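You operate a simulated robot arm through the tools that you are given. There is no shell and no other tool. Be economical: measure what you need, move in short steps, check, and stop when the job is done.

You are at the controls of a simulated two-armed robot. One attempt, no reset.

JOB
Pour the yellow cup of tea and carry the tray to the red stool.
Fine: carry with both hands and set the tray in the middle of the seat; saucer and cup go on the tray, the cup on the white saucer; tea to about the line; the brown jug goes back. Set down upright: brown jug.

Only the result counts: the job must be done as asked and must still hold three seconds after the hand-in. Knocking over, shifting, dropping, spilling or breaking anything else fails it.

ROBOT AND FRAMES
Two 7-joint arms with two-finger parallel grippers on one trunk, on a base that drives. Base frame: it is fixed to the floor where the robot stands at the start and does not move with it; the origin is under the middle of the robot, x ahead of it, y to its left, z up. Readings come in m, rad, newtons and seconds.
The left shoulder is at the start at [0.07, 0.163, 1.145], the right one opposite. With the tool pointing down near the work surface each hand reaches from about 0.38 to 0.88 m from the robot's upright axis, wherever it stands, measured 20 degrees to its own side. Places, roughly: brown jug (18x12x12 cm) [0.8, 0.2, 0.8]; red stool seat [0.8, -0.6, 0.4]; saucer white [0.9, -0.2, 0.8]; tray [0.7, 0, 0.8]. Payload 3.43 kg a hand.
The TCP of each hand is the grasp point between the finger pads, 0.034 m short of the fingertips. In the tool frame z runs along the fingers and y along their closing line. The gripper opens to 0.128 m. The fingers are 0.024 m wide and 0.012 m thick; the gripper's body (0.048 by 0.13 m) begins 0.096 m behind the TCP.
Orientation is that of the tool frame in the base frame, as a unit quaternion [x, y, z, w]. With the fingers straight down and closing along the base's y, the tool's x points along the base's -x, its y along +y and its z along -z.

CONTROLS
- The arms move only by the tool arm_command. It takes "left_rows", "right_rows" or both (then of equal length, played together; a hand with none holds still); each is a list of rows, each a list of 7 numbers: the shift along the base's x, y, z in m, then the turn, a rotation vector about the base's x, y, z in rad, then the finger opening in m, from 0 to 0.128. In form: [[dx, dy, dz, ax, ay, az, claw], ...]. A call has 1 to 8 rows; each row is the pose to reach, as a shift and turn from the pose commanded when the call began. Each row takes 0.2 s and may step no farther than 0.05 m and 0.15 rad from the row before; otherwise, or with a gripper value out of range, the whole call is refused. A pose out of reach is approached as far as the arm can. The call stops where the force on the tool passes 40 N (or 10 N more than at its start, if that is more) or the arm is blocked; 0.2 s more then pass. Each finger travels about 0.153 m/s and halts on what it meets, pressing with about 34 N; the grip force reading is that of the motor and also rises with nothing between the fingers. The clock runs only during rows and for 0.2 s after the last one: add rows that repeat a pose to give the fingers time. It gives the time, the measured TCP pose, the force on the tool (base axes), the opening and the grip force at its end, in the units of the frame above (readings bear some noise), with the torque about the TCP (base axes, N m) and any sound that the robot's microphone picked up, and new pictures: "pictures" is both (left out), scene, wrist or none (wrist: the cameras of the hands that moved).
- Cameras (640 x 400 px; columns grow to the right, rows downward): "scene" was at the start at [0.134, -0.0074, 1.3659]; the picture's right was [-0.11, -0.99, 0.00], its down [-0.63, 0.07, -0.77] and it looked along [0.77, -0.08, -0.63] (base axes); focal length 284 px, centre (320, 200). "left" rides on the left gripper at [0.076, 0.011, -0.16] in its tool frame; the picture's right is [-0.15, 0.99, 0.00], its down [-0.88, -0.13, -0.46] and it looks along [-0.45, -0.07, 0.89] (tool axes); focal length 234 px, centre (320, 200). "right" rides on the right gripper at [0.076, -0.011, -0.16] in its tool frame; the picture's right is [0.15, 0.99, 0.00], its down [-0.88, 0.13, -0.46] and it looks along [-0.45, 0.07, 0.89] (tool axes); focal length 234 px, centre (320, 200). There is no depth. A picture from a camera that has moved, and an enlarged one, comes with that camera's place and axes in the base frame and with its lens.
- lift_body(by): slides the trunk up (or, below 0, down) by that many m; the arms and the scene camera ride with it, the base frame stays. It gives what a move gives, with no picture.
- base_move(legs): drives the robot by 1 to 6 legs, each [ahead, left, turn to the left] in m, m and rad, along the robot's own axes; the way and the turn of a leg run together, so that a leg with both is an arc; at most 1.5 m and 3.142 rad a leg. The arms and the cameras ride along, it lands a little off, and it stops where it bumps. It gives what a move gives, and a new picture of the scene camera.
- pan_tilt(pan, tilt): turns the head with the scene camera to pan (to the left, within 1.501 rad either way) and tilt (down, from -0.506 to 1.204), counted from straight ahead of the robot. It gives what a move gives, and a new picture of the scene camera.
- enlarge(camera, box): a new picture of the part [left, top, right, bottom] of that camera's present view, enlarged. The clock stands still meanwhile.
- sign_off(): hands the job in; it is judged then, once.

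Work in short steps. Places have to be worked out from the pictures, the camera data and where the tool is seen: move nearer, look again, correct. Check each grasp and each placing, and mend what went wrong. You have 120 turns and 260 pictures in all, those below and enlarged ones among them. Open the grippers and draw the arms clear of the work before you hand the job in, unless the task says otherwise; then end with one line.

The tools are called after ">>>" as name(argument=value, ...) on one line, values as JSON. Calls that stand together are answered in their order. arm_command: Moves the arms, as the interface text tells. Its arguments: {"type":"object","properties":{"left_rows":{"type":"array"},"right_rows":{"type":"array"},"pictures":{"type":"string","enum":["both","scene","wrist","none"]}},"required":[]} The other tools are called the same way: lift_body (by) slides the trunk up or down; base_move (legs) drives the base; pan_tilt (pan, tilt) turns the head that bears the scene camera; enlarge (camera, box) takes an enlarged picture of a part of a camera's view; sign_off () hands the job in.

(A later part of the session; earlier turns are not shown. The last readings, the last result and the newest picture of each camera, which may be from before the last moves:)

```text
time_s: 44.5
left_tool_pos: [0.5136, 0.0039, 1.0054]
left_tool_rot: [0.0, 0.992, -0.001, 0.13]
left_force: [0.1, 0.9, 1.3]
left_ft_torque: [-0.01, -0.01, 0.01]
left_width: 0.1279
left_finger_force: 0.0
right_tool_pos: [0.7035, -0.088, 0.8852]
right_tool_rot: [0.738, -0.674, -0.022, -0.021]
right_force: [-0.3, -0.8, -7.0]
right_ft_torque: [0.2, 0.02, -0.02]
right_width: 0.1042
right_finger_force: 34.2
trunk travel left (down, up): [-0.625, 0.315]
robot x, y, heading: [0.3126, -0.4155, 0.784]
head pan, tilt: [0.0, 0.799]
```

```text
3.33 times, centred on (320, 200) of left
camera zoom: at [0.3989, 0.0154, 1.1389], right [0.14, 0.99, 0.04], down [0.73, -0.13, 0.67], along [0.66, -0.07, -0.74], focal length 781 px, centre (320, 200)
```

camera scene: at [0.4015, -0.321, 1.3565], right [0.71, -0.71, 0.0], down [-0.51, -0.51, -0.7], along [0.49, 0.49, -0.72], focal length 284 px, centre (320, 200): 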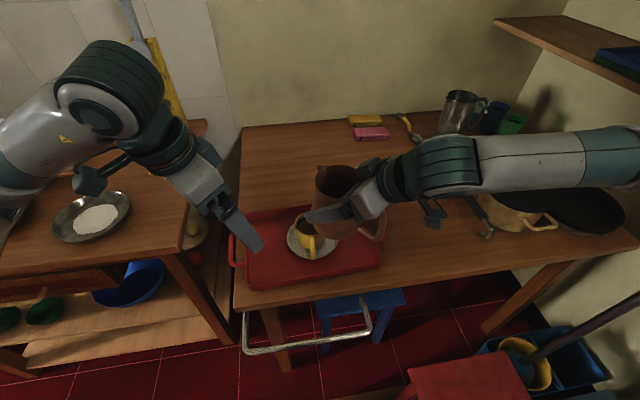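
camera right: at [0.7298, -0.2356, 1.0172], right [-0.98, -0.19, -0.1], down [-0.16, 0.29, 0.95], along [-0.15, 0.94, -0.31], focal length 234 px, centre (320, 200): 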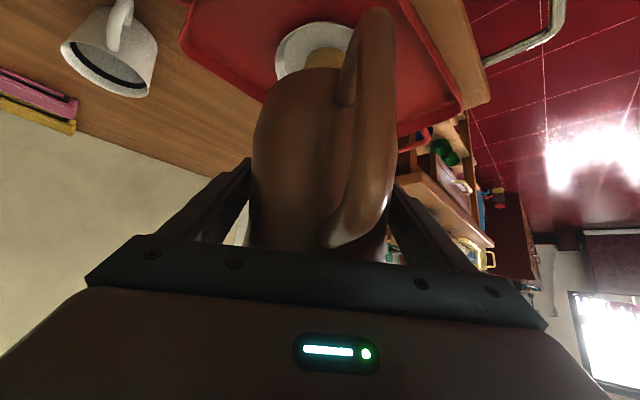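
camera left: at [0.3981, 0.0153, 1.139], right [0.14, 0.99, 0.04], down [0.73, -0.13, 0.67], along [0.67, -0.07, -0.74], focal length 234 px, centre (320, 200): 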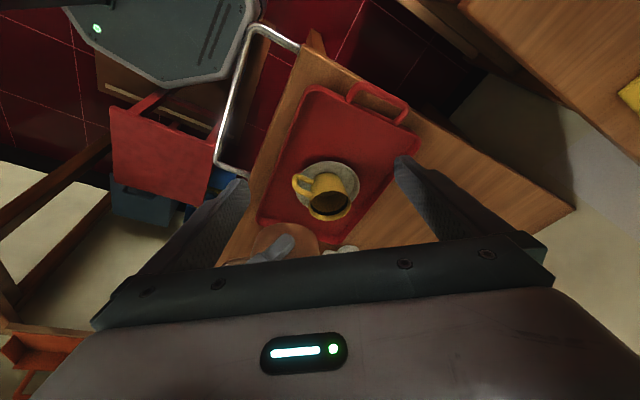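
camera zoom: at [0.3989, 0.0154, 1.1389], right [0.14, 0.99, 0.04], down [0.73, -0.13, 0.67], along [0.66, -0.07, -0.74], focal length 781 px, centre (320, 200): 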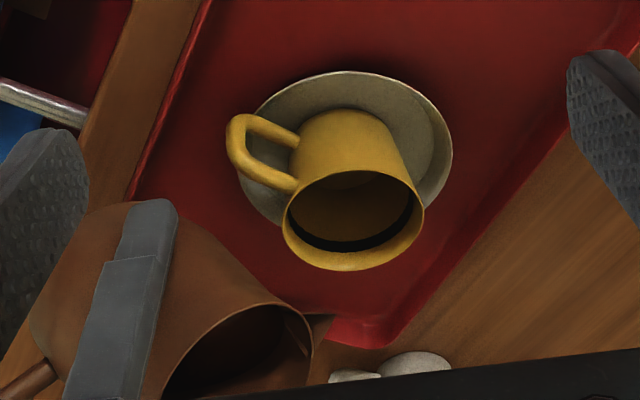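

Still nothing in the cup; tilt to ~47°.

>>> arm_command(right_rows=[[0, 0, 0, -0.05, -0.005, 0, 0.08], [0, 0, -0.002, -0.1, -0.009, 0, 0.08]], pictures="none")

>>> enlarge(camera="left", box=[240, 140, 400, 260])

```text
time_s: 45.1
left_tool_pos: [0.512, 0.003, 1.0045]
left_tool_rot: [0.0, 0.992, -0.001, 0.13]
left_force: [-0.3, -0.4, 0.2]
left_ft_torque: [-0.02, -0.02, 0.0]
left_width: 0.1281
left_finger_force: 0.1
right_tool_pos: [0.7031, -0.0865, 0.8841]
right_tool_rot: [0.739, -0.674, 0.014, 0.013]
right_force: [-0.5, -0.2, -7.6]
right_ft_torque: [0.19, 0.02, -0.04]
right_width: 0.1047
right_finger_force: 34.7
trunk travel left (down, up): [-0.625, 0.315]
robot x, y, heading: [0.3103, -0.4172, 0.784]
head pan, tilt: [0.0, 0.799]
```

```text
3.33 times, centred on (320, 200) of left
camera zoom: at [0.3989, 0.0152, 1.139], right [0.14, 0.99, 0.04], down [0.73, -0.13, 0.67], along [0.66, -0.07, -0.74], focal length 781 px, centre (320, 200)
```

zoom: 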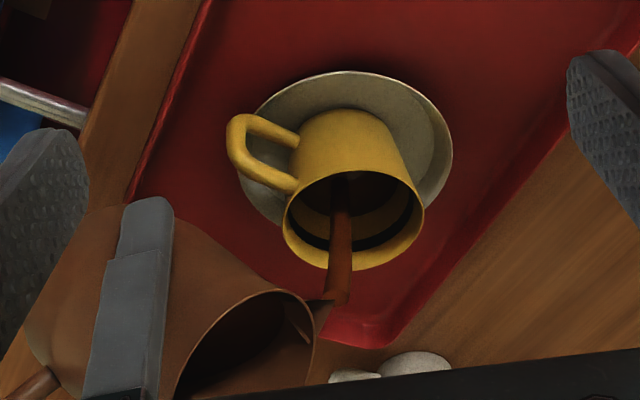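

Tea is flowing right into the cup. I hold briefly and re-check the level.

>>> arm_command(right_rows=[[0, 0, 0, 0, 0, 0, 0.08]], pictures="none")

>>> enlarge(camera="left", box=[240, 140, 400, 260])

```text
time_s: 45.5
left_tool_pos: [0.5129, 0.003, 1.0047]
left_tool_rot: [0.0, 0.992, -0.001, 0.13]
left_force: [0.0, -0.2, 0.0]
left_ft_torque: [-0.03, 0.01, -0.03]
left_width: 0.128
left_finger_force: 0.0
right_tool_pos: [0.703, -0.0884, 0.8831]
right_tool_rot: [0.739, -0.673, 0.013, 0.013]
right_force: [0.4, 0.0, -6.7]
right_ft_torque: [0.16, 0.01, 0.0]
right_width: 0.1047
right_finger_force: 34.3
trunk travel left (down, up): [-0.625, 0.315]
robot x, y, heading: [0.3137, -0.414, 0.782]
head pan, tilt: [0.0, 0.799]
```

```text
3.33 times, centred on (320, 200) of left
camera zoom: at [0.3988, 0.0152, 1.139], right [0.14, 0.99, 0.04], down [0.73, -0.13, 0.67], along [0.66, -0.07, -0.74], focal length 781 px, centre (320, 200)
```

zoom: 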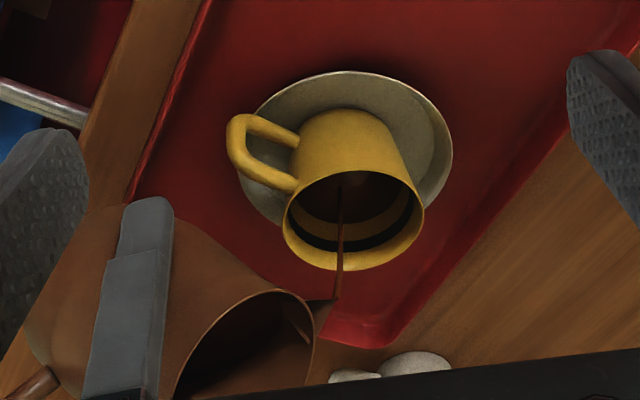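

Flow is dying and the cup is about half full. I tilt 2° more and hold.

>>> arm_command(right_rows=[[0, 0, 0, -0.035, -0.003, 0, 0.08], [0, 0, 0, -0.035, -0.003, 0, 0.08]], pictures="none")

>>> enlarge(camera="left", box=[260, 150, 380, 240])

```text
time_s: 46.1
left_tool_pos: [0.513, 0.0034, 1.0049]
left_tool_rot: [0.001, 0.992, -0.001, 0.129]
left_force: [1.1, 0.8, 0.0]
left_ft_torque: [0.01, -0.03, 0.02]
left_width: 0.128
left_finger_force: 0.1
right_tool_pos: [0.7045, -0.0884, 0.8843]
right_tool_rot: [0.738, -0.673, 0.027, 0.024]
right_force: [-0.1, 0.2, -6.9]
right_ft_torque: [0.16, 0.02, 0.03]
right_width: 0.1045
right_finger_force: 33.4
trunk travel left (down, up): [-0.625, 0.315]
robot x, y, heading: [0.3113, -0.4176, 0.786]
head pan, tilt: [0.0, 0.799]
```

```text
4.44 times, centred on (320, 195) of left
camera zoom: at [0.3989, 0.0148, 1.1392], right [0.14, 0.99, 0.04], down [0.73, -0.13, 0.67], along [0.66, -0.07, -0.74], focal length 1041 px, centre (320, 222)
```

zoom: 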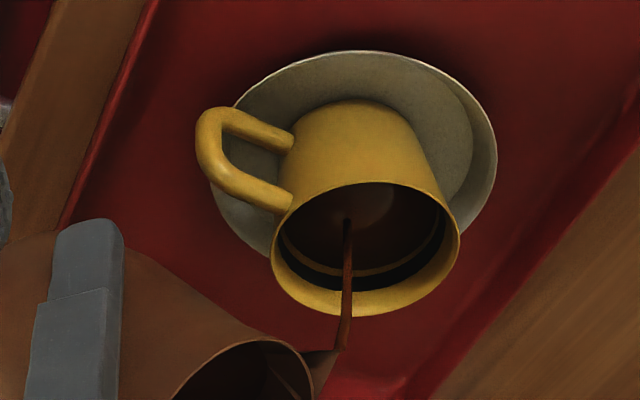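

Only a thin yellow strip remains below the black line. I hold once more.

>>> arm_command(right_rows=[[0, 0, 0, 0, 0, 0, 0.08]], pictures="none")

>>> enlarge(camera="left", box=[290, 170, 370, 230])

```text
time_s: 46.5
left_tool_pos: [0.5132, 0.0034, 1.0057]
left_tool_rot: [0.0, 0.992, 0.001, 0.13]
left_force: [-0.2, 0.1, 0.2]
left_ft_torque: [0.01, -0.01, -0.02]
left_width: 0.1281
left_finger_force: 0.1
right_tool_pos: [0.7039, -0.0888, 0.8834]
right_tool_rot: [0.737, -0.674, 0.027, 0.025]
right_force: [1.1, -0.3, -6.1]
right_ft_torque: [0.16, 0.04, -0.03]
right_width: 0.1043
right_finger_force: 33.9
trunk travel left (down, up): [-0.625, 0.315]
robot x, y, heading: [0.3095, -0.4118, 0.786]
head pan, tilt: [0.0, 0.799]
```

```text
6.67 times, centred on (330, 200) of left
camera zoom: at [0.3988, 0.0151, 1.1391], right [0.14, 0.99, 0.04], down [0.73, -0.13, 0.67], along [0.66, -0.07, -0.74], focal length 1561 px, centre (253, 200)
```

zoom: 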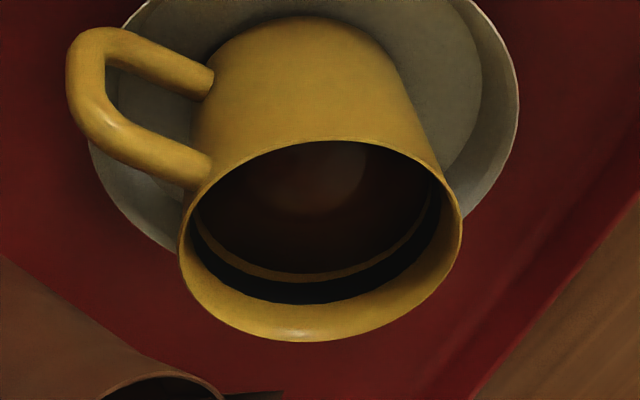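

The stream stopped with the tea ~1–2 mm under the black line. I add a small final tilt of about 1°.

>>> arm_command(right_rows=[[0, 0, 0, -0.016, -0.0015, 0, 0.08], [0, 0, 0, -0.016, -0.0015, 0, 0.08], [0, 0, 0, -0.016, -0.0015, 0, 0.08]], pictures="none")

>>> enlarge(camera="left", box=[290, 170, 370, 230])

```text
time_s: 47.3
left_tool_pos: [0.5133, 0.0036, 1.0044]
left_tool_rot: [0.0, 0.992, -0.002, 0.13]
left_force: [0.0, 0.8, -0.1]
left_ft_torque: [-0.01, -0.01, -0.02]
left_width: 0.1283
left_finger_force: 0.0
right_tool_pos: [0.7035, -0.0893, 0.8837]
right_tool_rot: [0.738, -0.674, 0.033, 0.03]
right_force: [0.2, 0.4, -7.9]
right_ft_torque: [0.14, -0.02, 0.01]
right_width: 0.1046
right_finger_force: 34.1
trunk travel left (down, up): [-0.625, 0.315]
robot x, y, heading: [0.3113, -0.4128, 0.783]
head pan, tilt: [0.0, 0.799]
```

```text
6.67 times, centred on (330, 200) of left
camera zoom: at [0.3988, 0.0151, 1.139], right [0.14, 0.99, 0.04], down [0.73, -0.13, 0.67], along [0.66, -0.07, -0.74], focal length 1561 px, centre (253, 200)
```

zoom: 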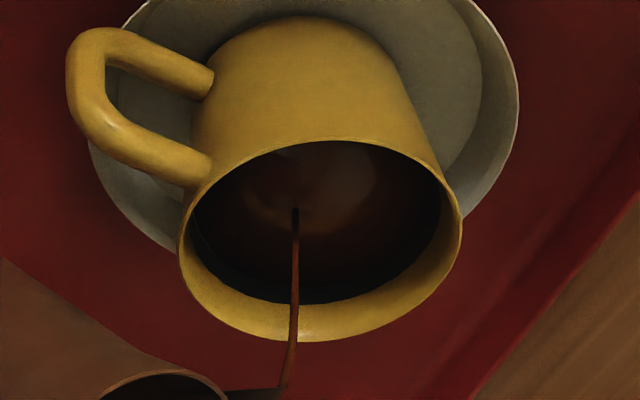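

Tea is now on the line; I tilt back at once and raise.

>>> arm_command(right_rows=[[0, 0, 0, 0.14, 0.013, 0, 0.08], [0, 0, 0.005, 0.28, 0.026, 0, 0.08], [0, 0, 0.02, 0.42, 0.04, 0, 0.08], [0, 0.0, 0.04, 0.56, 0.053, 0, 0.08], [0, 0.005, 0.06, 0.7, 0.066, 0, 0.08], [0, 0.01, 0.08, 0.8, 0.075, 0, 0.08], [0, 0.01, 0.09, 0.867, 0.0815, 0, 0.08]])

>>> enlarge(camera="left", box=[270, 150, 390, 240])

```text
time_s: 48.9
left_tool_pos: [0.5124, 0.0033, 1.0047]
left_tool_rot: [0.0, 0.992, 0.001, 0.129]
left_force: [0.3, 0.5, 0.0]
left_ft_torque: [-0.01, 0.01, 0.05]
left_width: 0.1277
left_finger_force: 0.0
right_tool_pos: [0.7033, -0.0792, 0.9744]
right_tool_rot: [0.683, -0.623, -0.284, -0.256]
right_force: [-0.6, 0.1, -5.5]
right_ft_torque: [0.13, 0.01, 0.01]
right_width: 0.1043
right_finger_force: 33.9
trunk travel left (down, up): [-0.625, 0.315]
robot x, y, heading: [0.3111, -0.4174, 0.789]
head pan, tilt: [0.0, 0.799]
camera scene: at [0.4024, -0.3218, 1.3565], right [0.71, -0.71, 0.0], down [-0.51, -0.51, -0.7], along [0.49, 0.49, -0.72], focal length 284 px, centre (320, 200)
camera right: at [0.7306, -0.2436, 1.0341], right [-0.98, -0.19, -0.1], down [-0.16, 0.29, 0.94], along [-0.15, 0.94, -0.31], focal length 234 px, centre (320, 200)
```

scene: 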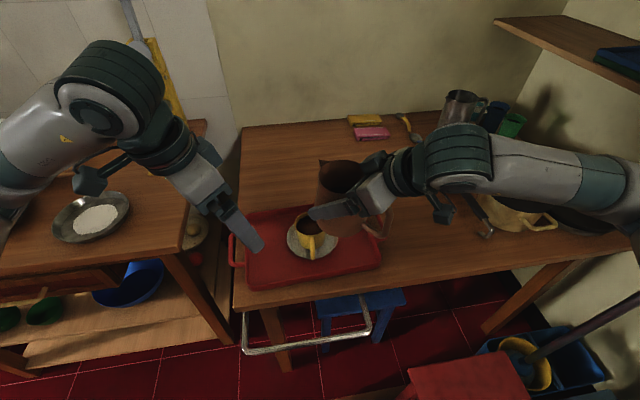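
right: 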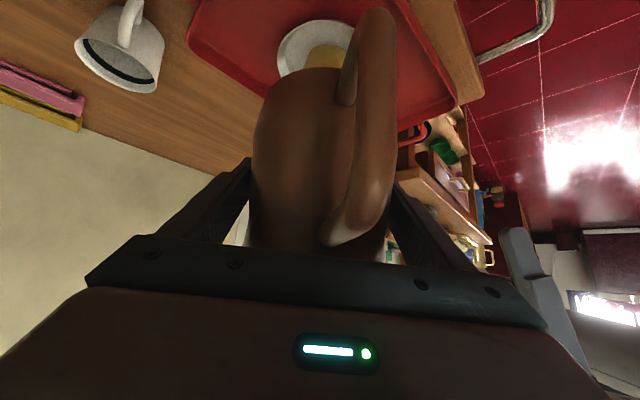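

```text
4.44 times, centred on (330, 195) of left
camera zoom: at [0.3989, 0.0146, 1.1393], right [0.14, 0.99, 0.04], down [0.73, -0.13, 0.67], along [0.66, -0.07, -0.74], focal length 1041 px, centre (276, 222)
```

zoom: 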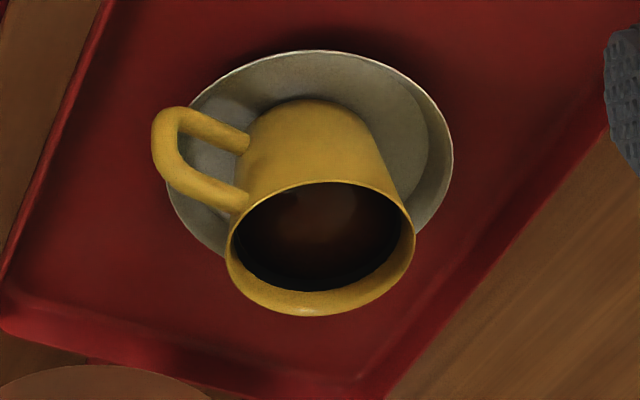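

Level is right on the line, no spill. I carry the jug back to above its home spot, reversing the yaw.

>>> arm_command(right_rows=[[0.005, 0.015, 0, 0, 0, -0.05, 0.08], [0.015, 0.05, 0, 0, 0, -0.14, 0.08], [0.026, 0.095, 0, 0, 0, -0.25, 0.08], [0.038, 0.14, 0, 0, 0, -0.36, 0.08], [0.05, 0.185, 0, 0, 0, -0.47, 0.08], [0.063, 0.23, 0, 0, 0, -0.58, 0.08], [0.076, 0.275, -0.01, 0, 0, -0.66, 0.08], [0.0845, 0.31, -0.04, 0, 0, -0.7, 0.08]], pictures="none")

>>> arm_command(right_rows=[[0, 0, -0.04, 0, 0, 0, 0.08], [0, 0, -0.075, 0, 0, 0, 0.08], [0, 0, -0.095, 0, 0, 0, 0.08], [0, 0, -0.105, 0, 0, 0, 0.08], [0, 0, -0.112, 0, 0, 0, 0.08]])

```text
time_s: 50.7
left_tool_pos: [0.5132, 0.0057, 1.004]
left_tool_rot: [0.001, 0.992, -0.002, 0.13]
left_force: [0.3, -0.4, 0.0]
left_ft_torque: [-0.01, 0.01, -0.01]
left_width: 0.1282
left_finger_force: 0.0
right_tool_pos: [0.788, 0.2351, 0.9326]
right_tool_rot: [-0.428, 0.82, 0.176, 0.337]
right_force: [-0.6, 0.5, -6.7]
right_ft_torque: [0.12, -0.07, -0.02]
right_width: 0.1043
right_finger_force: 33.9
trunk travel left (down, up): [-0.625, 0.315]
robot x, y, heading: [0.3071, -0.4158, 0.787]
head pan, tilt: [0.0, 0.799]
```

```text
time_s: 51.9
left_tool_pos: [0.5119, 0.0038, 1.0041]
left_tool_rot: [0.001, 0.991, -0.001, 0.131]
left_force: [0.4, 0.1, 0.6]
left_ft_torque: [0.01, -0.05, 0.02]
left_width: 0.1282
left_finger_force: 0.0
right_tool_pos: [0.7878, 0.233, 0.821]
right_tool_rot: [-0.427, 0.82, 0.177, 0.337]
right_force: [-0.5, 0.2, -7.0]
right_ft_torque: [0.08, -0.04, 0.03]
right_width: 0.1044
right_finger_force: 34.2
trunk travel left (down, up): [-0.625, 0.315]
robot x, y, heading: [0.3125, -0.4132, 0.784]
head pan, tilt: [0.0, 0.799]
camera scene: at [0.4023, -0.3209, 1.3564], right [0.71, -0.71, 0.0], down [-0.51, -0.51, -0.7], along [0.49, 0.49, -0.72], focal length 284 px, centre (320, 200)
camera right: at [0.7018, 0.0898, 0.881], right [-0.87, 0.48, -0.1], down [0.07, 0.32, 0.94], along [0.49, 0.82, -0.31], focal length 234 px, centre (320, 200)
```

scene: 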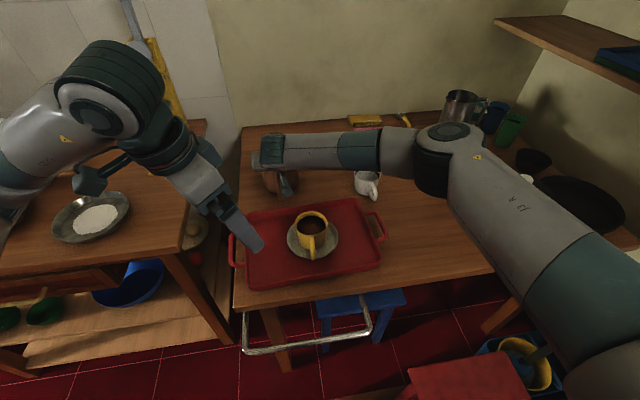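
right: 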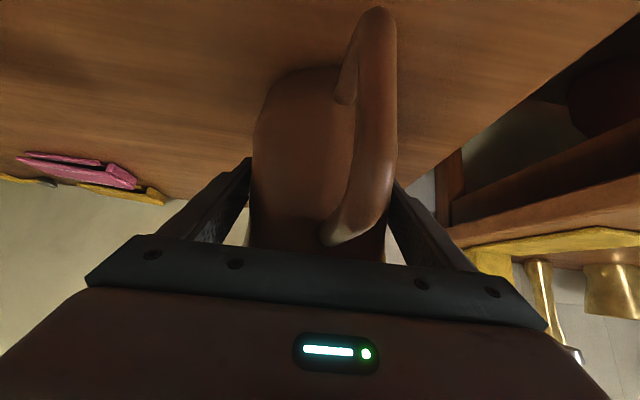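

Right over home, ~8 mm above the table. I lower the last bit, watching for the weight to be taken.

>>> arm_command(right_rows=[[0, -0.002, -0.004, 0, 0, 0, 0.08], [0, -0.002, -0.007, 0, 0, 0, 0.08], [0, -0.002, -0.008, 0, 0, 0, 0.08]], pictures="none")

```text
time_s: 52.7
left_tool_pos: [0.5117, 0.0034, 1.0045]
left_tool_rot: [0.0, 0.992, 0.001, 0.129]
left_force: [-0.1, 0.7, -0.7]
left_ft_torque: [-0.01, -0.01, 0.04]
left_width: 0.128
left_finger_force: 0.0
right_tool_pos: [0.7869, 0.2285, 0.8149]
right_tool_rot: [-0.427, 0.82, 0.178, 0.338]
right_force: [0.7, 0.0, -0.1]
right_ft_torque: [0.27, 0.14, -0.03]
right_width: 0.1044
right_finger_force: 34.1
trunk travel left (down, up): [-0.625, 0.315]
robot x, y, heading: [0.3104, -0.4151, 0.78]
head pan, tilt: [0.0, 0.799]
```

Weight is on the table. I open and back out along the tool axis.

>>> arm_command(right_rows=[[0, 0, 0, 0, 0, 0, 0.108], [0, 0, 0, 0, 0, 0, 0.128], [0, 0, 0, 0, 0, 0, 0.128], [-0.008, -0.012, 0.014, 0, 0, 0, 0.128], [-0.022, -0.032, 0.038, 0, 0, 0, 0.128], [-0.036, -0.052, 0.065, 0, 0, 0, 0.128], [-0.05, -0.072, 0.095, 0, 0, 0, 0.128], [-0.06, -0.09, 0.13, 0, 0, 0, 0.128]])

>>> enlarge(camera="right", box=[200, 60, 440, 260])

```text
time_s: 54.5
left_tool_pos: [0.5115, 0.0031, 1.0058]
left_tool_rot: [0.0, 0.992, -0.001, 0.13]
left_force: [0.1, 0.8, -0.1]
left_ft_torque: [0.05, 0.01, -0.02]
left_width: 0.1277
left_finger_force: 0.1
right_tool_pos: [0.7241, 0.1359, 0.9435]
right_tool_rot: [-0.427, 0.82, 0.176, 0.338]
right_force: [-0.5, 0.5, -0.5]
right_ft_torque: [-0.02, -0.02, -0.02]
right_width: 0.1282
right_finger_force: 0.0
trunk travel left (down, up): [-0.625, 0.315]
robot x, y, heading: [0.3135, -0.4141, 0.786]
head pan, tilt: [0.0, 0.799]
camera scene: at [0.4011, -0.3226, 1.3566], right [0.71, -0.71, 0.0], down [-0.51, -0.51, -0.7], along [0.49, 0.49, -0.72], focal length 284 px, centre (320, 200)
camera right: at [0.6391, -0.0065, 1.0041], right [-0.87, 0.48, -0.1], down [0.07, 0.32, 0.94], along [0.49, 0.82, -0.31], focal length 234 px, centre (320, 200)
```

scene: 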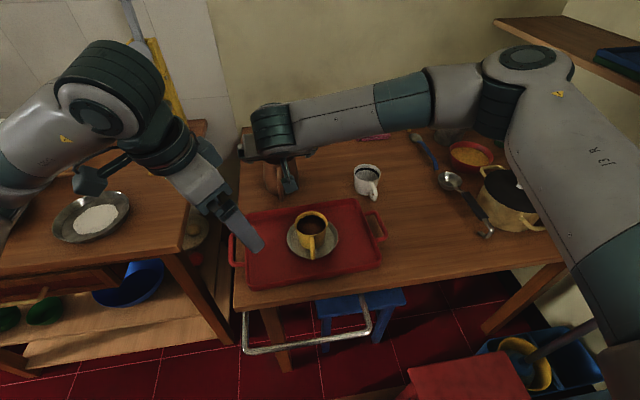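
right: 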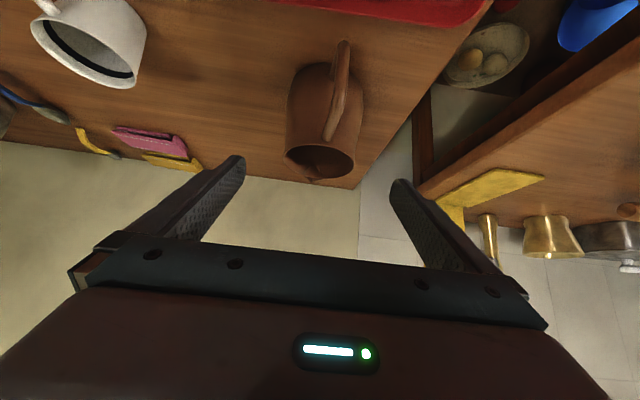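

```text
2.00 times, centred on (320, 160) of right
camera zoom: at [0.6391, -0.0065, 1.0041], right [-0.87, 0.48, -0.1], down [0.07, 0.32, 0.94], along [0.49, 0.82, -0.31], focal length 468 px, centre (320, 280)
```

zoom: 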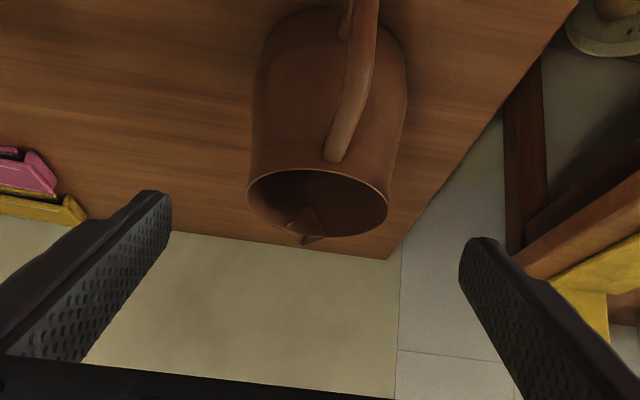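

Jug is back home upright. Now both hands go to vertical for the tray: first undo the pitches.

>>> arm_command(right_rows=[[0.005, -0.01, 0.03, -0.108, 0.075, 0, 0.128], [0.015, -0.03, 0.05, -0.215, 0.149, 0, 0.12], [0.03, -0.06, 0.06, -0.323, 0.224, 0, 0.1], [0.05, -0.09, 0.06, -0.43, 0.298, 0, 0.08], [0.07, -0.125, 0.06, -0.538, 0.373, 0, 0.06], [0.09, -0.16, 0.06, -0.645, 0.447, 0, 0.04]], left_rows=[[0, 0, 0.02, 0, 0.06, 0, 0.12], [0, 0.005, 0.04, 0, 0.13, 0, 0.1], [0, 0.01, 0.04, 0, 0.2, 0, 0.08], [0, 0.02, 0.04, 0, 0.26, 0, 0.06], [0, 0.03, 0.04, 0, 0.26, 0, 0.05], [0, 0.04, 0.04, 0, 0.26, 0, 0.04]], pictures="none")

>>> arm_command(right_rows=[[0.005, -0.012, -0.01, 0, 0, 0.02, 0.04], [0.01, -0.025, -0.02, 0, 0, 0.02, 0.04], [0.015, -0.037, -0.03, 0, 0, 0.02, 0.04], [0.02, -0.05, -0.04, 0, 0, 0.02, 0.04], [0.025, -0.062, -0.06, 0, 0, 0.02, 0.04], [0.03, -0.075, -0.08, 0, 0, 0.02, 0.04], [0.033, -0.078, -0.1, 0, 0, 0.02, 0.04]], left_rows=[[0.003, 0.01, -0.02, 0, 0, 0.141, 0.04], [0.005, 0.02, -0.04, 0, 0, 0.282, 0.04], [0.008, 0.03, -0.06, 0, 0, 0.422, 0.04], [0.011, 0.04, -0.08, 0, 0, 0.563, 0.04], [0.014, 0.05, -0.1, 0, 0, 0.704, 0.04], [0.017, 0.06, -0.12, 0, 0, 0.845, 0.04], [0.019, 0.064, -0.14, 0, 0, 0.985, 0.04]])

```text
time_s: 55.9
left_tool_pos: [0.5128, 0.0429, 1.0446]
left_tool_rot: [0.0, 1.0, 0.0, -0.002]
left_force: [-0.2, 0.3, 0.4]
left_ft_torque: [0.02, 0.0, 0.02]
left_width: 0.04
left_finger_force: 0.1
right_tool_pos: [0.8178, -0.0212, 1.0021]
right_tool_rot: [-0.464, 0.886, -0.001, -0.003]
right_force: [0.8, -0.3, 0.1]
right_ft_torque: [-0.02, 0.03, 0.02]
right_width: 0.0399
right_finger_force: 0.0
trunk travel left (down, up): [-0.625, 0.315]
robot x, y, heading: [0.3143, -0.4143, 0.785]
head pan, tilt: [0.0, 0.799]
```

```text
time_s: 57.5
left_tool_pos: [0.531, 0.1077, 0.9063]
left_tool_rot: [-0.474, 0.88, 0.0, 0.001]
left_force: [-0.3, 0.0, -0.2]
left_ft_torque: [0.03, -0.02, 0.01]
left_width: 0.0399
left_finger_force: 0.0
right_tool_pos: [0.8517, -0.0987, 0.9018]
right_tool_rot: [-0.472, 0.882, -0.001, -0.002]
right_force: [1.0, 0.6, -0.2]
right_ft_torque: [0.03, -0.02, 0.02]
right_width: 0.0401
right_finger_force: 0.0
trunk travel left (down, up): [-0.625, 0.315]
robot x, y, heading: [0.3082, -0.4149, 0.78]
head pan, tilt: [0.0, 0.799]
camera scene: at [0.4023, -0.321, 1.3565], right [0.71, -0.71, 0.0], down [-0.51, -0.51, -0.7], along [0.49, 0.49, -0.72], focal length 284 px, centre (320, 200)
camera right: at [0.819, -0.1676, 1.0622], right [-0.9, 0.43, 0.0], down [0.38, 0.81, 0.45], along [0.19, 0.41, -0.89], focal length 234 px, centre (320, 200)
camera left: at [0.4825, 0.0521, 1.0639], right [-0.74, 0.67, 0.0], down [0.59, 0.66, 0.46], along [0.3, 0.34, -0.89], focal length 234 px, centre (320, 200)
```

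scene: 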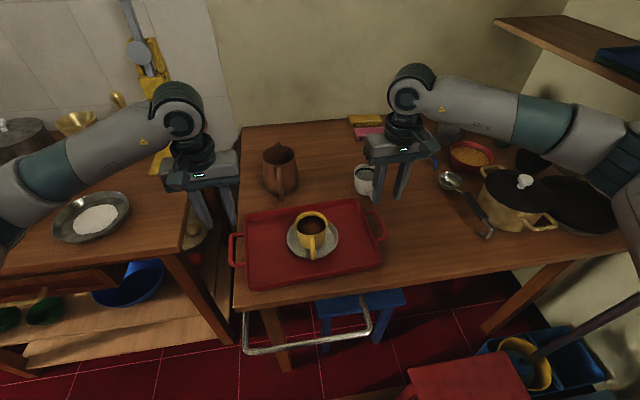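
right: 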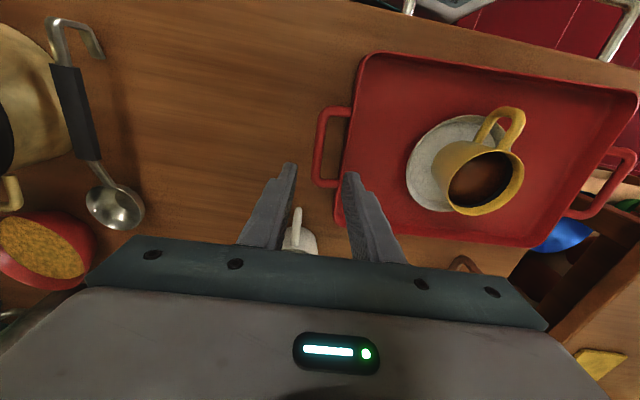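
left: 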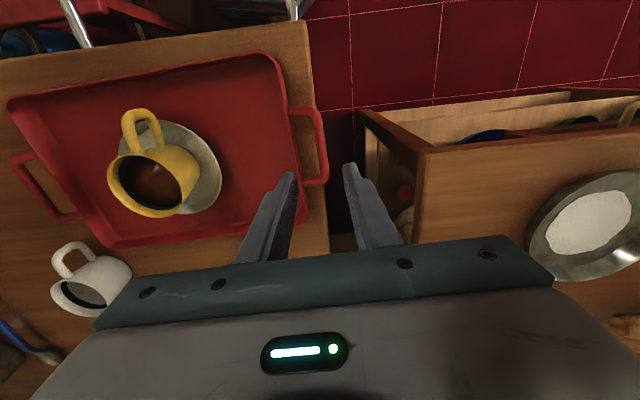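

Both hands hover over the handles. I zoom both wrist views for fine alignment.

>>> enlarge(camera="right", box=[260, 80, 420, 220])

>>> enlarge(camera="left", box=[240, 80, 400, 220])

```text
2.86 times, centred on (340, 150) of right
camera zoom: at [0.819, -0.1676, 1.0622], right [-0.9, 0.43, 0.0], down [0.38, 0.81, 0.45], along [0.19, 0.41, -0.89], focal length 669 px, centre (263, 343)
```

zoom: 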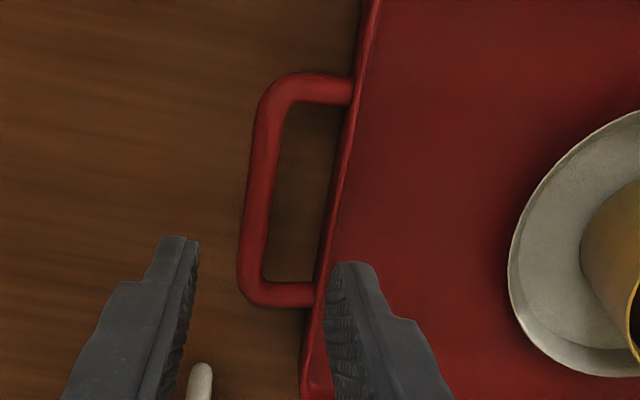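

```text
2.86 times, centred on (320, 150) of left
camera zoom: at [0.4825, 0.0521, 1.0639], right [-0.74, 0.67, 0.0], down [0.59, 0.66, 0.46], along [0.3, 0.34, -0.89], focal length 669 px, centre (320, 343)
```

zoom: 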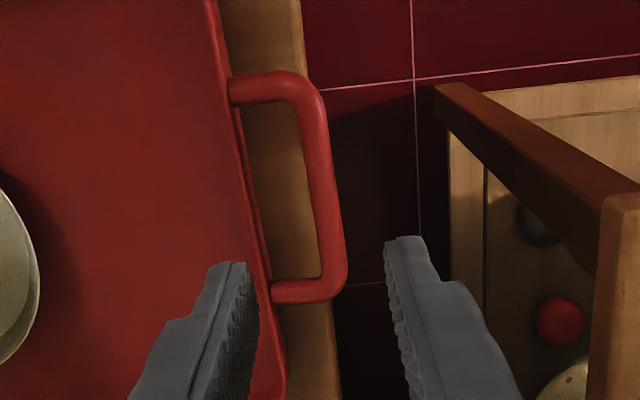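

Alignment errors are only millimetres. I lower both to tips just above the rim and look again.

>>> arm_command(right_rows=[[-0.001, -0.0015, -0.035, 0, 0, 0, 0.03], [-0.002, -0.003, -0.075, 0, 0, 0, 0.026], [-0.002, -0.003, -0.075, 0, 0, 0, 0.026]], left_rows=[[0, 0, -0.04, 0, 0, 0, 0.03], [0, 0, -0.08, 0, 0, 0, 0.026], [0, 0, -0.08, 0, 0, 0, 0.026]], pictures="none")

>>> enlarge(camera="right", box=[240, 100, 400, 220])

>>> enlarge(camera="left", box=[240, 100, 400, 220])

>>> enlarge(camera="scene", box=[200, 150, 420, 290])

```text
time_s: 58.3
left_tool_pos: [0.5323, 0.1077, 0.8248]
left_tool_rot: [-0.473, 0.881, 0.0, 0.001]
left_force: [-0.1, 0.5, -0.2]
left_ft_torque: [-0.01, 0.01, -0.03]
left_width: 0.0259
left_finger_force: 0.1
right_tool_pos: [0.8483, -0.1033, 0.8285]
right_tool_rot: [-0.471, 0.882, 0.0, 0.0]
right_force: [-0.7, 0.3, -0.4]
right_ft_torque: [0.02, -0.01, 0.02]
right_width: 0.0259
right_finger_force: 0.1
trunk travel left (down, up): [-0.625, 0.315]
robot x, y, heading: [0.3107, -0.4119, 0.782]
head pan, tilt: [0.0, 0.799]
```

```text
3.33 times, centred on (320, 160) of right
camera zoom: at [0.8142, -0.1719, 0.9893], right [-0.9, 0.43, 0.0], down [0.38, 0.81, 0.45], along [0.19, 0.41, -0.89], focal length 781 px, centre (320, 333)
```

zoom: 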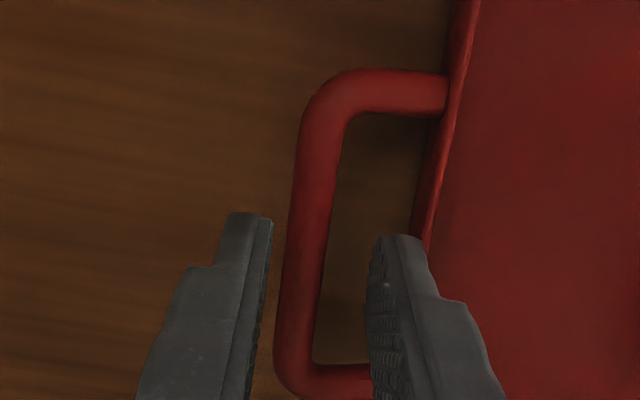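

```text
3.33 times, centred on (320, 160) of left
camera zoom: at [0.4815, 0.0502, 0.9835], right [-0.74, 0.67, 0.0], down [0.6, 0.66, 0.46], along [0.3, 0.34, -0.89], focal length 781 px, centre (320, 333)
```

zoom: 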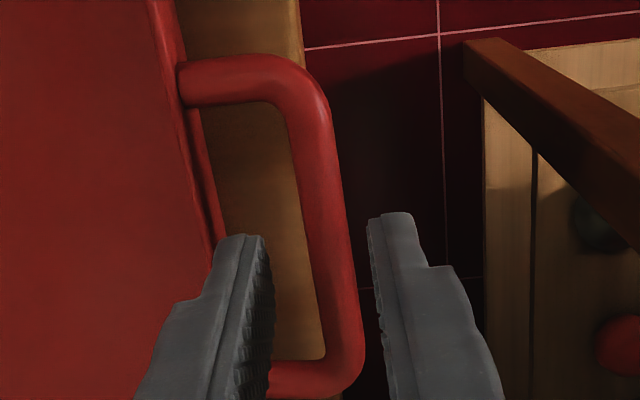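

```text
2.86 times, centred on (310, 220) of scene
camera zoom: at [0.4015, -0.3219, 1.3566], right [0.71, -0.71, 0.0], down [-0.51, -0.51, -0.7], along [0.49, 0.49, -0.72], focal length 811 px, centre (349, 143)
```

zoom: 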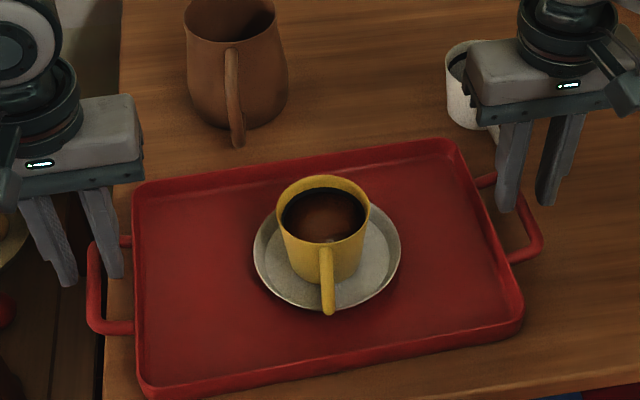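

Both pairs of fingers straddle the bars within 2 mm. I descend to TCP z≈0.79.

>>> arm_command(right_rows=[[0.001, -0.001, -0.018, 0, 0, 0, 0.026], [0.001, -0.001, -0.03, 0, 0, 0, 0.026], [0.001, -0.001, -0.038, 0, 0, 0, 0.026]], left_rows=[[-0.001, 0.001, -0.016, 0, 0, 0, 0.026], [-0.001, 0.001, -0.028, 0, 0, 0, 0.026], [-0.001, 0.001, -0.035, 0, 0, 0, 0.026]], pictures="wrist")

>>> enlarge(camera="scene", box=[200, 150, 420, 290])

```text
time_s: 59.1
left_tool_pos: [0.5277, 0.108, 0.7896]
left_tool_rot: [-0.473, 0.881, 0.0, 0.0]
left_force: [0.4, 0.1, -0.2]
left_ft_torque: [-0.01, 0.04, 0.01]
left_width: 0.0262
left_finger_force: 0.1
right_tool_pos: [0.8493, -0.1027, 0.79]
right_tool_rot: [-0.472, 0.882, -0.001, -0.001]
right_force: [0.5, 0.8, 0.0]
right_ft_torque: [-0.01, 0.0, 0.0]
right_width: 0.026
right_finger_force: 0.1
trunk travel left (down, up): [-0.625, 0.315]
robot x, y, heading: [0.3115, -0.4152, 0.783]
head pan, tilt: [0.0, 0.799]
camera right: at [0.8171, -0.172, 0.9507], right [-0.9, 0.43, 0.0], down [0.38, 0.81, 0.45], along [0.19, 0.41, -0.89], focal length 234 px, centre (320, 200)
camera left: at [0.4788, 0.0512, 0.949], right [-0.74, 0.67, 0.0], down [0.6, 0.66, 0.46], along [0.3, 0.34, -0.89], focal length 234 px, centre (320, 200)
```

right: 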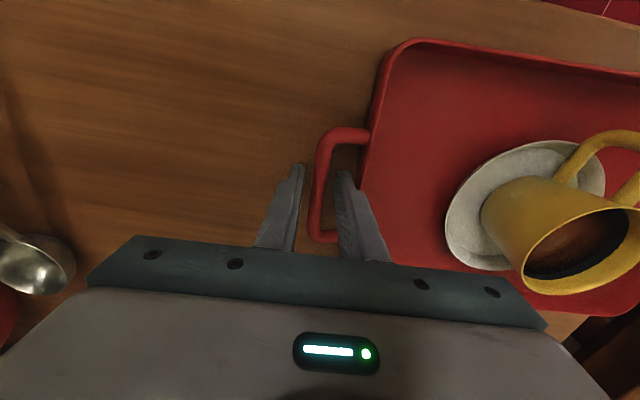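
left: 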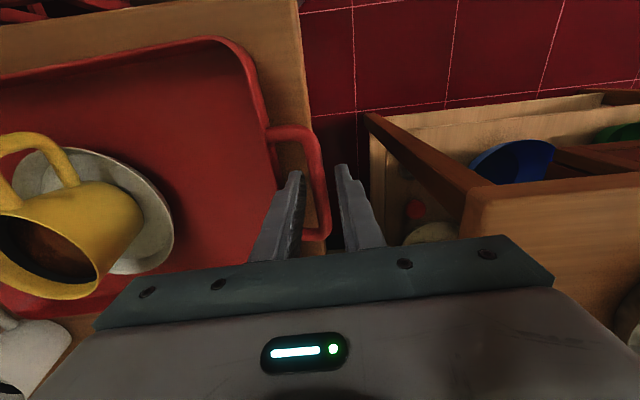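

```text
2.86 times, centred on (310, 220) of scene
camera zoom: at [0.4021, -0.3215, 1.3565], right [0.71, -0.71, 0.0], down [-0.51, -0.51, -0.7], along [0.49, 0.49, -0.72], focal length 811 px, centre (349, 143)
```

zoom: 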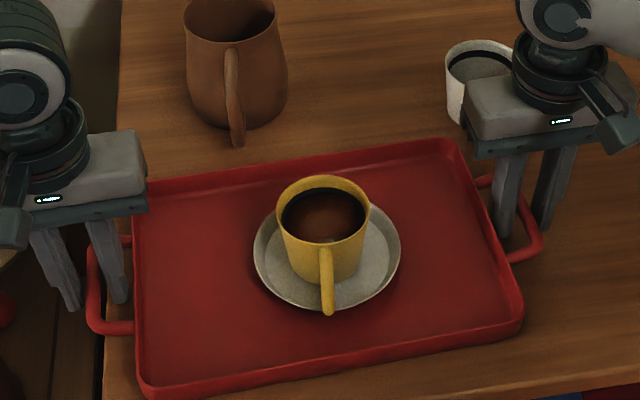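

Fingers straddle both bars. I close both hands together.

>>> arm_command(right_rows=[[0, 0, 0, 0, 0, 0, 0.018], [0, 0, 0, 0, 0, 0, 0.01], [0, 0, 0, 0, 0, 0, 0.002], [0, 0, 0, 0, 0, 0, 0.0], [0, 0, 0, 0, 0, 0, 0.0]], left_rows=[[0, 0, 0, 0, 0, 0, 0.018], [0, 0, 0, 0, 0, 0, 0.01], [0, 0, 0, 0, 0, 0, 0.002], [0, 0, 0, 0, 0, 0, 0.0], [0, 0, 0, 0, 0, 0, 0.0]], pictures="wrist")

```text
time_s: 60.3
left_tool_pos: [0.5301, 0.1082, 0.7892]
left_tool_rot: [-0.473, 0.881, 0.001, 0.0]
left_force: [6.3, -2.4, -0.1]
left_ft_torque: [0.01, -0.02, 0.82]
left_width: 0.0118
left_finger_force: 34.1
right_tool_pos: [0.8487, -0.1031, 0.7913]
right_tool_rot: [-0.472, 0.882, -0.001, -0.002]
right_force: [-6.3, 2.3, 0.3]
right_ft_torque: [0.07, 0.02, -0.13]
right_width: 0.0112
right_finger_force: 33.9
trunk travel left (down, up): [-0.625, 0.315]
robot x, y, heading: [0.3053, -0.4184, 0.78]
head pan, tilt: [0.0, 0.799]
camera right: at [0.8168, -0.172, 0.9509], right [-0.9, 0.43, 0.0], down [0.38, 0.81, 0.45], along [0.19, 0.41, -0.89], focal length 234 px, centre (320, 200)
camera left: at [0.4789, 0.051, 0.9491], right [-0.74, 0.67, 0.0], down [0.6, 0.66, 0.46], along [0.31, 0.34, -0.89], focal length 234 px, centre (320, 200)
```

right: 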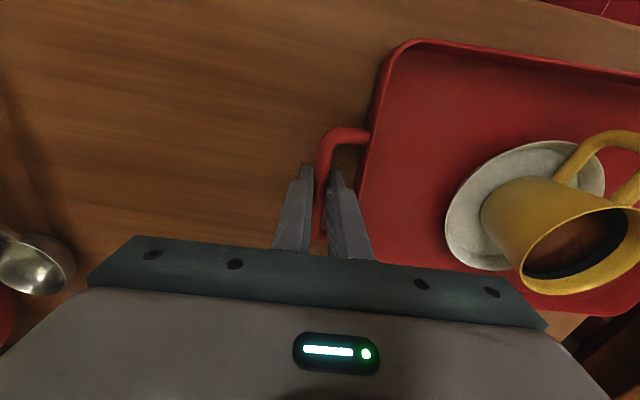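
left: 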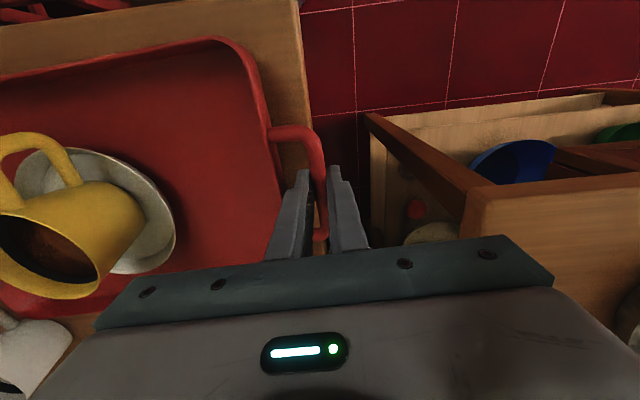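

Both bars are gripped (11–12 mm). I lift both hands slowly together 5 cm.

>>> arm_command(right_rows=[[0, 0, 0.004, 0, 0, 0, 0], [0, 0, 0.01, 0, 0, 0, 0], [0, 0, 0.018, 0, 0, 0, 0], [0, 0, 0.028, 0, 0, 0, 0], [0, 0, 0.04, 0, 0, 0, 0], [0, 0, 0.05, 0, 0, 0, 0], [0, 0, 0.055, 0, 0, 0, 0], [0, 0, 0.055, 0, 0, 0, 0]], left_rows=[[0, 0, 0.004, 0, 0, 0, 0], [0, 0, 0.01, 0, 0, 0, 0], [0, 0, 0.018, 0, 0, 0, 0], [0, 0, 0.028, 0, 0, 0, 0], [0, 0, 0.04, 0, 0, 0, 0], [0, 0, 0.05, 0, 0, 0, 0], [0, 0, 0.055, 0, 0, 0, 0], [0, 0, 0.055, 0, 0, 0, 0]], pictures="scene")

>>> enlarge(camera="scene", box=[200, 130, 420, 270])

```text
time_s: 62.1
left_tool_pos: [0.5312, 0.1081, 0.8465]
left_tool_rot: [-0.474, 0.881, 0.0, -0.001]
left_force: [1.0, 1.0, -3.9]
left_ft_torque: [0.14, -0.07, 0.83]
left_width: 0.0115
left_finger_force: 34.4
right_tool_pos: [0.85, -0.1017, 0.8451]
right_tool_rot: [-0.471, 0.882, -0.002, -0.001]
right_force: [-0.8, -1.7, -4.0]
right_ft_torque: [-0.13, 0.09, -0.22]
right_width: 0.0114
right_finger_force: 34.2
trunk travel left (down, up): [-0.625, 0.315]
robot x, y, heading: [0.3091, -0.4144, 0.785]
head pan, tilt: [0.0, 0.799]
camera scene: at [0.4024, -0.321, 1.3564], right [0.71, -0.71, 0.0], down [-0.51, -0.51, -0.7], along [0.49, 0.49, -0.72], focal length 284 px, centre (320, 200)
```

scene: 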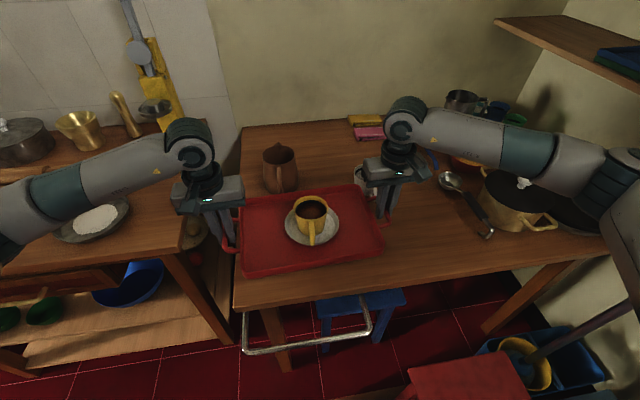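

```text
2.86 times, centred on (310, 200) of scene
camera zoom: at [0.4024, -0.321, 1.3564], right [0.71, -0.71, 0.0], down [-0.51, -0.51, -0.7], along [0.49, 0.49, -0.72], focal length 811 px, centre (349, 200)
```

zoom: 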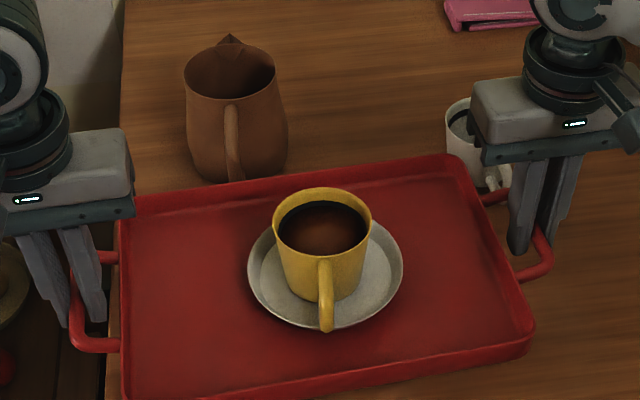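

Level and steady (≈4 N each hand). I raise the trunk 8 cm to clear everything, then back away from the table.

>>> lift_body(by=0.08)

>>> base_move(legs=[[-0.15, 0, 0]])

```text
time_s: 63.3
left_tool_pos: [0.5317, 0.1092, 0.9259]
left_tool_rot: [-0.473, 0.881, -0.001, -0.001]
left_force: [-3.5, 4.1, -4.1]
left_ft_torque: [-0.05, 0.06, 0.78]
left_width: 0.0116
left_finger_force: 33.7
right_tool_pos: [0.8495, -0.1019, 0.9247]
right_tool_rot: [-0.471, 0.882, -0.002, -0.001]
right_force: [5.0, -5.2, -3.6]
right_ft_torque: [0.05, -0.1, -0.23]
right_width: 0.0112
right_finger_force: 34.4
trunk travel left (down, up): [-0.705, 0.235]
robot x, y, heading: [0.3081, -0.4183, 0.785]
head pan, tilt: [0.0, 0.799]
```

```text
time_s: 64.7
left_tool_pos: [0.4215, 0.0021, 0.9243]
left_tool_rot: [-0.474, 0.881, 0.0, 0.0]
left_force: [-8.4, 6.4, -2.7]
left_ft_torque: [0.11, 0.05, 0.84]
left_width: 0.0112
left_finger_force: 33.7
right_tool_pos: [0.7408, -0.21, 0.9248]
right_tool_rot: [-0.472, 0.882, -0.002, -0.001]
right_force: [9.3, -8.2, -3.0]
right_ft_torque: [-0.09, -0.04, -0.25]
right_width: 0.0116
right_finger_force: 34.0
trunk travel left (down, up): [-0.705, 0.235]
robot x, y, heading: [0.201, -0.5228, 0.784]
head pan, tilt: [0.0, 0.799]
camera scene: at [0.2945, -0.4286, 1.4363], right [0.71, -0.71, 0.0], down [-0.51, -0.51, -0.7], along [0.49, 0.49, -0.72], focal length 284 px, centre (320, 200)
```

scene: 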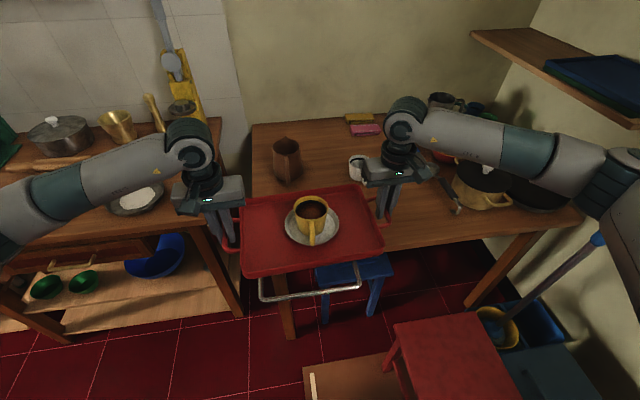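

Tray stays level. I back another 10 cm, turn right about 30° toward the stool, and look down at it.

>>> base_move(legs=[[-0.1, 0, 0], [0, 0, -0.5]])

>>> pan_tilt(pan=-0.35, tilt=0.95)

```text
time_s: 67.2
left_tool_pos: [0.5777, -0.2424, 0.9256]
left_tool_rot: [-0.239, 0.971, 0.001, -0.001]
left_force: [1.5, 0.7, -4.1]
left_ft_torque: [0.03, -0.05, 0.82]
left_width: 0.0115
left_finger_force: 33.5
right_tool_pos: [0.754, -0.5804, 0.9251]
right_tool_rot: [-0.237, 0.972, -0.001, -0.001]
right_force: [-1.1, -0.1, -4.4]
right_ft_torque: [0.0, 0.03, -0.21]
right_width: 0.0114
right_finger_force: 33.8
trunk travel left (down, up): [-0.705, 0.235]
robot x, y, heading: [0.1318, -0.5953, 0.281]
head pan, tilt: [0.0, 0.799]
camera scene: at [0.2565, -0.557, 1.4364], right [0.28, -0.96, 0.0], down [-0.69, -0.2, -0.7], along [0.67, 0.19, -0.72], focal length 284 px, centre (320, 200)
```

scene: 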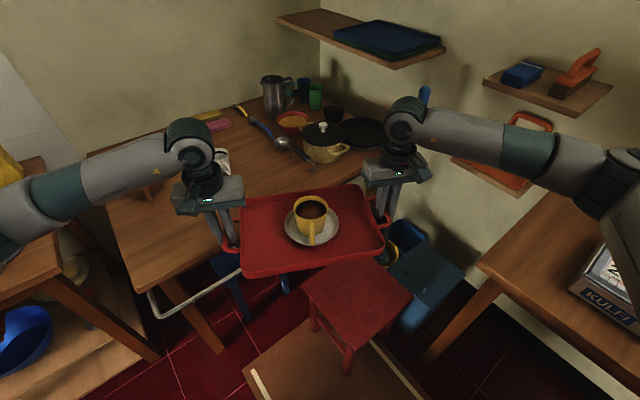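

```text
time_s: 68.1
left_tool_pos: [0.5765, -0.2408, 0.9252]
left_tool_rot: [-0.24, 0.971, 0.0, -0.001]
left_force: [2.4, -1.3, -4.0]
left_ft_torque: [0.0, -0.05, 0.79]
left_width: 0.0117
left_finger_force: 33.8
right_tool_pos: [0.7534, -0.5801, 0.9255]
right_tool_rot: [-0.237, 0.972, -0.002, -0.002]
right_force: [-2.5, 0.5, -3.5]
right_ft_torque: [0.02, 0.04, -0.23]
right_width: 0.0113
right_finger_force: 33.8
trunk travel left (down, up): [-0.705, 0.235]
robot x, y, heading: [0.1323, -0.5953, 0.282]
head pan, tilt: [-0.351, 0.949]
camera scene: at [0.2513, -0.5842, 1.4249], right [-0.07, -1.0, 0.0], down [-0.81, 0.06, -0.58], along [0.58, -0.04, -0.81], focal length 284 px, centre (320, 200)
```

scene: 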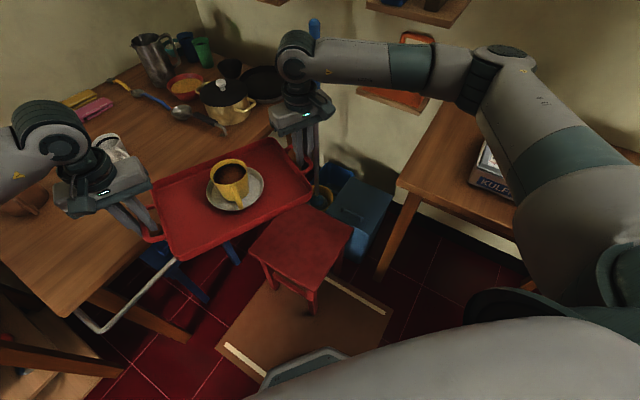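

I zoom on the stool seat for its centre and heading.

>>> enlarge(camera="scene", box=[210, 190, 390, 330])

```text
2.86 times, centred on (300, 260) of scene
camera zoom: at [0.2513, -0.5842, 1.4249], right [-0.07, -1.0, 0.0], down [-0.81, 0.06, -0.58], along [0.58, -0.04, -0.81], focal length 811 px, centre (377, 29)
```

zoom: 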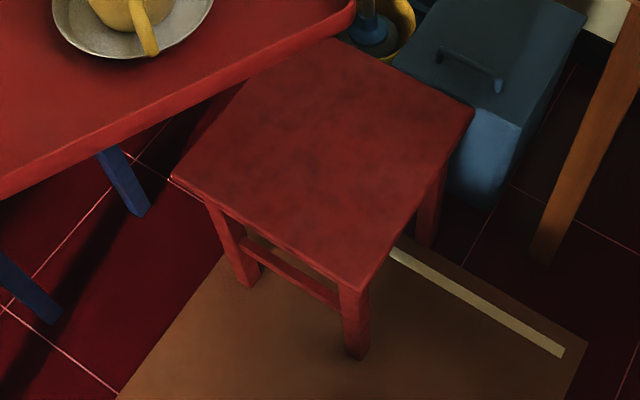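

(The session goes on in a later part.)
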